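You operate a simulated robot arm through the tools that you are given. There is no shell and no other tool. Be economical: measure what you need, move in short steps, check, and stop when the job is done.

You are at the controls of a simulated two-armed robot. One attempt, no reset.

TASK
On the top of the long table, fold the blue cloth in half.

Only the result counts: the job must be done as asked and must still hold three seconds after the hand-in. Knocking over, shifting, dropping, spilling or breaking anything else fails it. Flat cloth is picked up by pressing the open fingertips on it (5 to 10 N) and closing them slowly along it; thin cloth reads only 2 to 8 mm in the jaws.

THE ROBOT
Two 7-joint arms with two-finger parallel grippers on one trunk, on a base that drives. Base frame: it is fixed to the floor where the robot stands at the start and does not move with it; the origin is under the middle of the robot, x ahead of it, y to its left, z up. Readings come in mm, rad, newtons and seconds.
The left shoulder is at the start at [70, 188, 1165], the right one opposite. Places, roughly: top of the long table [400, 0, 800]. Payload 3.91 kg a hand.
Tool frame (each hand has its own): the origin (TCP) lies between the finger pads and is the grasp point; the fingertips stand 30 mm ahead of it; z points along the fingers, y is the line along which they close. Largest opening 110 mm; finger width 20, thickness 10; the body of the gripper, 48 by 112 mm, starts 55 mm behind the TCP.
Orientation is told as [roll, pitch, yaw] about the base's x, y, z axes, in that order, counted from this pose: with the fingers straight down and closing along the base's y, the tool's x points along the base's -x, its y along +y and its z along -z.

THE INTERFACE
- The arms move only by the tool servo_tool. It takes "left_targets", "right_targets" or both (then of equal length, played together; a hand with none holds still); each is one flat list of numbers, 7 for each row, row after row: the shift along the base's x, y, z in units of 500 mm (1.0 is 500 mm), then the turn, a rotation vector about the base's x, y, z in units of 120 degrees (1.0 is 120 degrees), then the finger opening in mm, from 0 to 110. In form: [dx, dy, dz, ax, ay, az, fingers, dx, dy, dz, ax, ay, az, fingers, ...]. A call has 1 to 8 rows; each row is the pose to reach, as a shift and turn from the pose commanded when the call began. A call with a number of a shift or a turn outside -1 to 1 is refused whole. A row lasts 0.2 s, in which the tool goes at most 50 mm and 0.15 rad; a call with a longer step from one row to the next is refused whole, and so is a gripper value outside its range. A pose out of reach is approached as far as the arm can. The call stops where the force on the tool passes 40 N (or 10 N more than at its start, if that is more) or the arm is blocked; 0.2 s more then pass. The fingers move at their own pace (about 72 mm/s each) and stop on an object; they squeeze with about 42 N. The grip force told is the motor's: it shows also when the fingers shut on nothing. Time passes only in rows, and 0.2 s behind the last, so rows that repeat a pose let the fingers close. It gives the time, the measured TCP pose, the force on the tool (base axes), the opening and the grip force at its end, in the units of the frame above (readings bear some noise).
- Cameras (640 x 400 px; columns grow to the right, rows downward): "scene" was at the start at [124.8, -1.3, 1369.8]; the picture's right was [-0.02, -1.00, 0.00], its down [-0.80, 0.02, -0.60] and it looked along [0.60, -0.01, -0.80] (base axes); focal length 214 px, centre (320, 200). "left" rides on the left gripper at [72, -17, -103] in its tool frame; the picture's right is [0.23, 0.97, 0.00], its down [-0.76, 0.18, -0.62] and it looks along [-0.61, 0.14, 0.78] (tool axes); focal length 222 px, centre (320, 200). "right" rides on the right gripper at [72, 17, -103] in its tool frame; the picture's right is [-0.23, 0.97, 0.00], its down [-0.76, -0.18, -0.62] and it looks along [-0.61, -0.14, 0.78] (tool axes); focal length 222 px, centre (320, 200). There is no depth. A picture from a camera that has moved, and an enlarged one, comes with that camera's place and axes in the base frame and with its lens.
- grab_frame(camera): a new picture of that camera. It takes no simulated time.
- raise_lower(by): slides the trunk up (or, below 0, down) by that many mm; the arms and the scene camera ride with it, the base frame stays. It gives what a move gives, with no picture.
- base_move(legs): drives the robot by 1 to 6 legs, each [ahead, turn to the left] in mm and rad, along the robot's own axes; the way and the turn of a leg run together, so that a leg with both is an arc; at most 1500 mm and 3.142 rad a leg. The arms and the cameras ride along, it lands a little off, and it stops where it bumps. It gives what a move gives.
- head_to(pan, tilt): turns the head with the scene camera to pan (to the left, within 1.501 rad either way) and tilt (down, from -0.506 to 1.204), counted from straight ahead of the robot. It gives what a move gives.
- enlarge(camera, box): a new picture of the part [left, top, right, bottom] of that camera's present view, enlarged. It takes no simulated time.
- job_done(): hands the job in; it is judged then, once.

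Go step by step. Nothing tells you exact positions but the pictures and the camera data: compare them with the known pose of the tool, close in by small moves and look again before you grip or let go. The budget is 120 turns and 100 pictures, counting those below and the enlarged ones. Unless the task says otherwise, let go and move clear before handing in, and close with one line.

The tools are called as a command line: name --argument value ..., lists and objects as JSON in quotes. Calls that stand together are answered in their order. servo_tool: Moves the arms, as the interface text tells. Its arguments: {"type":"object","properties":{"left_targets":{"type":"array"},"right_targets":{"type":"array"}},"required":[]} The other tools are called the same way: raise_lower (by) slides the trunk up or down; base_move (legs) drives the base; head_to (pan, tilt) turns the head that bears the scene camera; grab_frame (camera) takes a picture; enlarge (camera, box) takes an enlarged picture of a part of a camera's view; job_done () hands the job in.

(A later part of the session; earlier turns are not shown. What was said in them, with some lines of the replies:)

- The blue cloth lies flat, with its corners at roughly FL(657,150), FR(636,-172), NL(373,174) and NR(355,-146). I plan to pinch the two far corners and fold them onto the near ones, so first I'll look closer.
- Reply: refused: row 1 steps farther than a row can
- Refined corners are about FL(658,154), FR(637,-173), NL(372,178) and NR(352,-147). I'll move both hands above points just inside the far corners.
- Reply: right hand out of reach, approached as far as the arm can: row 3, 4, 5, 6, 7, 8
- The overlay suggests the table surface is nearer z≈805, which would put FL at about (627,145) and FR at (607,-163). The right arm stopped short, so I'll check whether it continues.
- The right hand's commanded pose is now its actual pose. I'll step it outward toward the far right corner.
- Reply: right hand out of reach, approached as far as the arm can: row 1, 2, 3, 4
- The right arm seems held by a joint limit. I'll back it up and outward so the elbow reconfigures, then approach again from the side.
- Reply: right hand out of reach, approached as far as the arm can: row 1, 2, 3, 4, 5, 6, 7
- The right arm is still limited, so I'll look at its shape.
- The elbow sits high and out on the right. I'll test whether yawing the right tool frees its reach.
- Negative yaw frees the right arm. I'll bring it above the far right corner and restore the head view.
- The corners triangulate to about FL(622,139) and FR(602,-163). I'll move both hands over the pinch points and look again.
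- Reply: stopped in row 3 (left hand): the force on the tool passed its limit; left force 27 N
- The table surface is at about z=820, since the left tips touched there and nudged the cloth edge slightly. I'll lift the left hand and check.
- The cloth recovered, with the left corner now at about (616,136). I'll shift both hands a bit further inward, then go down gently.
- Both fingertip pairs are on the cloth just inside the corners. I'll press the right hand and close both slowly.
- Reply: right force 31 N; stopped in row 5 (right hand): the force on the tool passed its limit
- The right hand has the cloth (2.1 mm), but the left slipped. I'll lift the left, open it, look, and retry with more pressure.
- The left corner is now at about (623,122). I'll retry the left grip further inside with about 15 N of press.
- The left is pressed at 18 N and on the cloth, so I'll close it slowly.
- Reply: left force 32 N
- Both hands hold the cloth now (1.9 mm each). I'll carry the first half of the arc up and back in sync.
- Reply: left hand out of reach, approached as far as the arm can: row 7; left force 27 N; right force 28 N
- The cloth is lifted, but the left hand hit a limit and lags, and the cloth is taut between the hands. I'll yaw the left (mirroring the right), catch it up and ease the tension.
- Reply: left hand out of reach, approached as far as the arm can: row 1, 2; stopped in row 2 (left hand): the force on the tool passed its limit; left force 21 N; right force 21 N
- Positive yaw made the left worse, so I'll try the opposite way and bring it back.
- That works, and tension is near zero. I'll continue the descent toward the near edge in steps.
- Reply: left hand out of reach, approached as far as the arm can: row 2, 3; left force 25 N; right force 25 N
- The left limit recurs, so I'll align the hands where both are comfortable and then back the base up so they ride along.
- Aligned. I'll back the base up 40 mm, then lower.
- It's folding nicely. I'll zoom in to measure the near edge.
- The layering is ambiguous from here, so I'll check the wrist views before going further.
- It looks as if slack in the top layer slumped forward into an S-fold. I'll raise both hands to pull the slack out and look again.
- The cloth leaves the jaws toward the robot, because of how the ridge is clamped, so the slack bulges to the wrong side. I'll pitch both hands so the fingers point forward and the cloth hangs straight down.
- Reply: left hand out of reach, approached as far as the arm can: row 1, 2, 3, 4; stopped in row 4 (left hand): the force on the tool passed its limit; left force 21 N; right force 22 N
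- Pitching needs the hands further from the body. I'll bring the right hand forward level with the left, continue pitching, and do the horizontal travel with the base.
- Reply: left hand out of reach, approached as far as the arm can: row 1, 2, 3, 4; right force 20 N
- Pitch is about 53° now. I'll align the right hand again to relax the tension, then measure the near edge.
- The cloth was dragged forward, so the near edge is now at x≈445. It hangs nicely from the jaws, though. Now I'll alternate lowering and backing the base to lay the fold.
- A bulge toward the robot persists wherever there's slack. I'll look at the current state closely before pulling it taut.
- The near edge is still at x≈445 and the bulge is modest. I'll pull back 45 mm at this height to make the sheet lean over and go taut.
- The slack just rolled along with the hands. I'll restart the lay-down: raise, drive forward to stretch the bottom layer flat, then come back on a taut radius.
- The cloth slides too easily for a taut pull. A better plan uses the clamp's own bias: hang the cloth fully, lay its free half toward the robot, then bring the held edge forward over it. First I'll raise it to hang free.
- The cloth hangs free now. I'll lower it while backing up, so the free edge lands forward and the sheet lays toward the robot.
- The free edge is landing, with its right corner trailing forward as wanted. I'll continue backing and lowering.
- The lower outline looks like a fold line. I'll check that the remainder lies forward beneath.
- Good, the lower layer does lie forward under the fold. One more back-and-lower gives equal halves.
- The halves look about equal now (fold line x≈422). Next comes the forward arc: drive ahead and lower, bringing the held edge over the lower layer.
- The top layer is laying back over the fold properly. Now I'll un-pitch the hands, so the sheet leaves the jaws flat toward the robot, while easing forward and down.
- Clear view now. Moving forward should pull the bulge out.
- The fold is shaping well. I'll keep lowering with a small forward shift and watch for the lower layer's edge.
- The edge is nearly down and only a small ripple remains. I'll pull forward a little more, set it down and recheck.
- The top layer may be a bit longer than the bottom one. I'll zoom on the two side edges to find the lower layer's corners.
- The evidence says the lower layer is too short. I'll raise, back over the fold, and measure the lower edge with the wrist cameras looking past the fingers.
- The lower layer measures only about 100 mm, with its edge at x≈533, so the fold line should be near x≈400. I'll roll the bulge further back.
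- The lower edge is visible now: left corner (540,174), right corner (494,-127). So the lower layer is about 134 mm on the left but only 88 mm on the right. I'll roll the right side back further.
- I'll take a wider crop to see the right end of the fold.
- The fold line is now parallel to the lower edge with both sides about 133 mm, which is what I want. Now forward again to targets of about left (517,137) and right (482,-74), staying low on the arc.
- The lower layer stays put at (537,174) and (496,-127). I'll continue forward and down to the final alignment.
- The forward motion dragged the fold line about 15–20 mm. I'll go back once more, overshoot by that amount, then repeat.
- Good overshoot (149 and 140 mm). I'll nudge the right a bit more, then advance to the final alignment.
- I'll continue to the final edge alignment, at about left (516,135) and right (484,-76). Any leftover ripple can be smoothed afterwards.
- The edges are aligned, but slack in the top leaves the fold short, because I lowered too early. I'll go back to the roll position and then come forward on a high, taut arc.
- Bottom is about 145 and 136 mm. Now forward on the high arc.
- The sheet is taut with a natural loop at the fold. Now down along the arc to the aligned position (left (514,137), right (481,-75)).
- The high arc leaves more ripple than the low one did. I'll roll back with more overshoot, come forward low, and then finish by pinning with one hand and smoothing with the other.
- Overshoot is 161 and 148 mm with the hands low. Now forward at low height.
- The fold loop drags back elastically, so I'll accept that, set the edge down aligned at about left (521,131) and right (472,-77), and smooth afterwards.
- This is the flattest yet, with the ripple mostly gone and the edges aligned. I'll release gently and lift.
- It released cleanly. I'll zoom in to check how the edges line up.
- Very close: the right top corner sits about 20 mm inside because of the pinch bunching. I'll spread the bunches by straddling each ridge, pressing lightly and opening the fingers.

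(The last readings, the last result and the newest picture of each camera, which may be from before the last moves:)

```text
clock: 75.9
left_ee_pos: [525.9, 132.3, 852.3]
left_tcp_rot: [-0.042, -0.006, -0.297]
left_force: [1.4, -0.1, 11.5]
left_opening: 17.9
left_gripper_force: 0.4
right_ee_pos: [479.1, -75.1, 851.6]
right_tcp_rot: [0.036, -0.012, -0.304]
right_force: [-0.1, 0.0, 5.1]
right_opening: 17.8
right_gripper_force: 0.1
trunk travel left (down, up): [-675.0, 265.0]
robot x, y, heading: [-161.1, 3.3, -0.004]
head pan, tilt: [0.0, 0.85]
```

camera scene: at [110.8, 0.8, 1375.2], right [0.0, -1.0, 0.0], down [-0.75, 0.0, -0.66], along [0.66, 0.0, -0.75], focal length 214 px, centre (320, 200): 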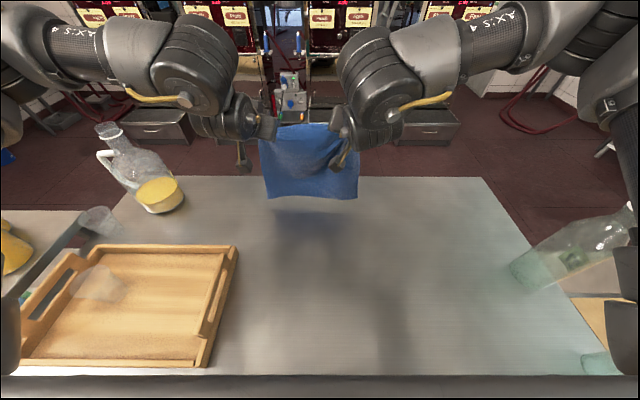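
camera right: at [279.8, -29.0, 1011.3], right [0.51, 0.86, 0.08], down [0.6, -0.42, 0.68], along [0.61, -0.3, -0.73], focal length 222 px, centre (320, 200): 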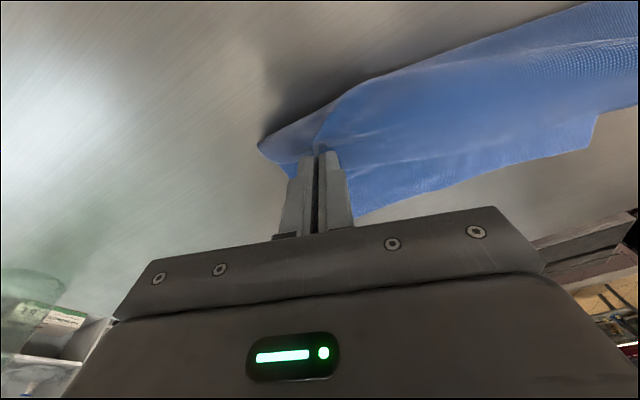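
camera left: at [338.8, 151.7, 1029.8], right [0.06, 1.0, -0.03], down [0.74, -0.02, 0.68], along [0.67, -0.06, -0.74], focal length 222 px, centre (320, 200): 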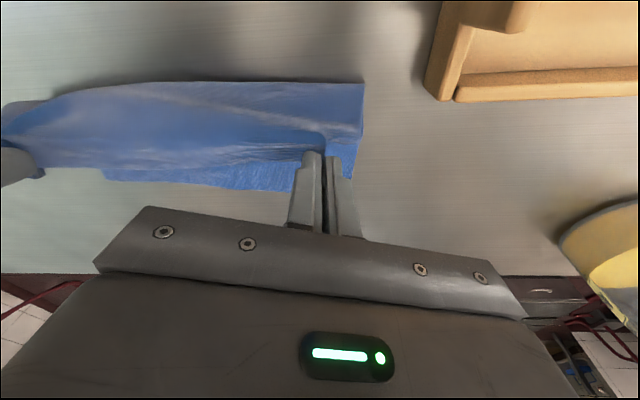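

Contact is light (11 N and 5 N). Next I open slowly to spread the cloth, then lift.

servo_tool --left_targets '[0, 0, 0, 0, 0, 0, 24, 0, 0, 0, 0, 0, 0, 30, 0, 0, 0, 0, 0, 0, 38, 0, 0, 0.02, 0, 0, 0, 38, 0, 0, 0.1, 0, 0, 0, 38, 0, 0, 0.19, 0, 0, 0, 38]' --right_targets '[0, 0, 0, 0, 0, 0, 26, 0, 0, 0, 0, 0, 0, 36, 0, 0, 0, 0, 0, 0, 46, 0, 0, 0.02, 0, 0, 0, 46, 0, 0, 0.1, 0, 0, 0, 46, 0, 0, 0.19, 0, 0, 0, 46]'

enlarge --camera "scene" --box '[262, 172, 362, 234]'

```text
clock: 77.3
left_ee_pos: [524.3, 131.8, 946.5]
left_tcp_rot: [-0.039, 0.0, -0.298]
left_force: [-1.5, 0.5, 0.1]
left_opening: 37.9
left_gripper_force: 0.0
right_ee_pos: [477.8, -75.1, 945.7]
right_tcp_rot: [0.035, -0.008, -0.303]
right_force: [-1.4, 0.3, 0.4]
right_opening: 46.0
right_gripper_force: 0.2
trunk travel left (down, up): [-675.0, 265.0]
robot x, y, heading: [-159.3, 1.3, -0.005]
head pan, tilt: [0.0, 0.85]
```

```text
6.40 times, centred on (312, 203) of scene
camera zoom: at [-34.4, -0.2, 1375.3], right [0.0, -1.0, 0.0], down [-0.75, 0.0, -0.66], along [0.66, 0.0, -0.75], focal length 1373 px, centre (371, 181)
```

zoom: 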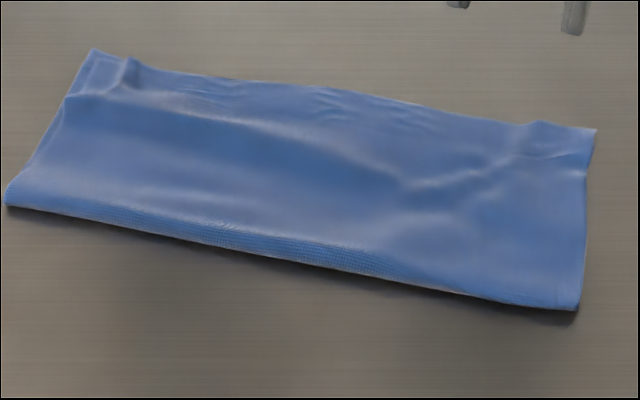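

The corners now coincide, and the depth is 124–125 mm on both sides against an ideal 133. I'll raise the hands clear and check the far edge with the wrist cameras.

servo_tool --left_targets '[0, 0.04, 0.08, 0, 0, 0, 38, -0.04, 0.08, 0.14, 0, 0, 0, 38]' --right_targets '[0, -0.04, 0.08, 0, 0, 0, 46, -0.03, -0.08, 0.14, 0, 0, 0, 46]'

grab_frame --camera "left"

grab_frame --camera "right"

grab_frame --camera "scene"

```text
clock: 77.9
left_ee_pos: [503.1, 174.7, 1016.8]
left_tcp_rot: [-0.044, -0.005, -0.298]
left_force: [-0.3, 0.2, 0.2]
left_opening: 38.1
left_gripper_force: 0.0
right_ee_pos: [459.8, -114.3, 1016.7]
right_tcp_rot: [0.034, -0.009, -0.301]
right_force: [-0.9, -0.3, -0.7]
right_opening: 45.8
right_gripper_force: 0.0
trunk travel left (down, up): [-675.0, 265.0]
robot x, y, heading: [-160.8, 1.9, -0.001]
head pan, tilt: [0.0, 0.85]
```

```text
9 pictures are left
camera left: at [431.2, 184.2, 1120.4], right [0.07, 1.0, -0.04], down [0.79, -0.03, 0.62], along [0.62, -0.08, -0.78], focal length 222 px, centre (320, 200)
```

left: 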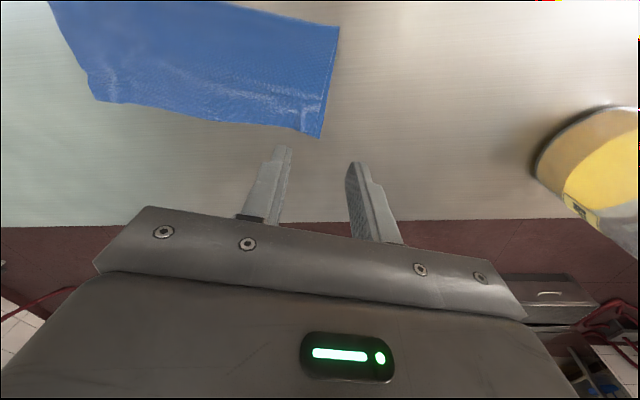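

```text
8 pictures are left
camera right: at [394.4, -80.3, 1118.5], right [0.51, 0.86, 0.04], down [0.66, -0.41, 0.62], along [0.55, -0.29, -0.78], focal length 222 px, centre (320, 200)
```

right: 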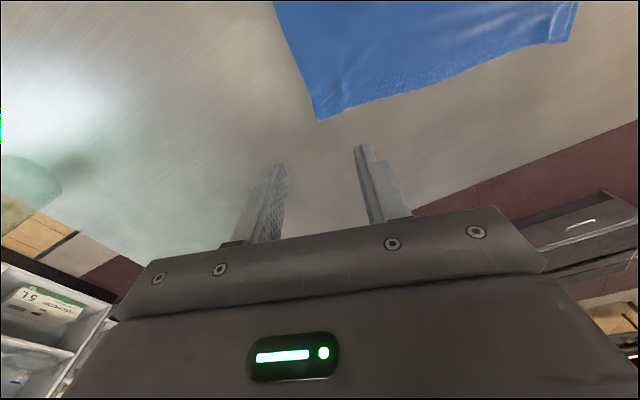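

```text
7 pictures are left
camera scene: at [-36.2, 1.9, 1375.5], right [0.0, -1.0, 0.0], down [-0.75, 0.0, -0.66], along [0.66, 0.0, -0.75], focal length 214 px, centre (320, 200)
```

scene: 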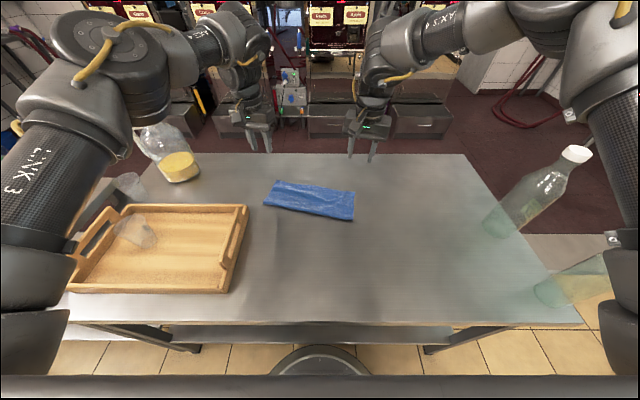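

The cloth is folded in half with its corners meeting, nothing else on the table has moved, and both hands are clear. I'm handing in.

job_done

```text
The job is handed in.
```

The blue cloth is folded in half on the long table, with its corners meeting. A slight ripple remains in the top layer, and the folded depth measures about 125 mm against an ideal 133 mm. Nothing else on the table was disturbed, both hands are clear, and the job is handed in; I have not seen the verdict.
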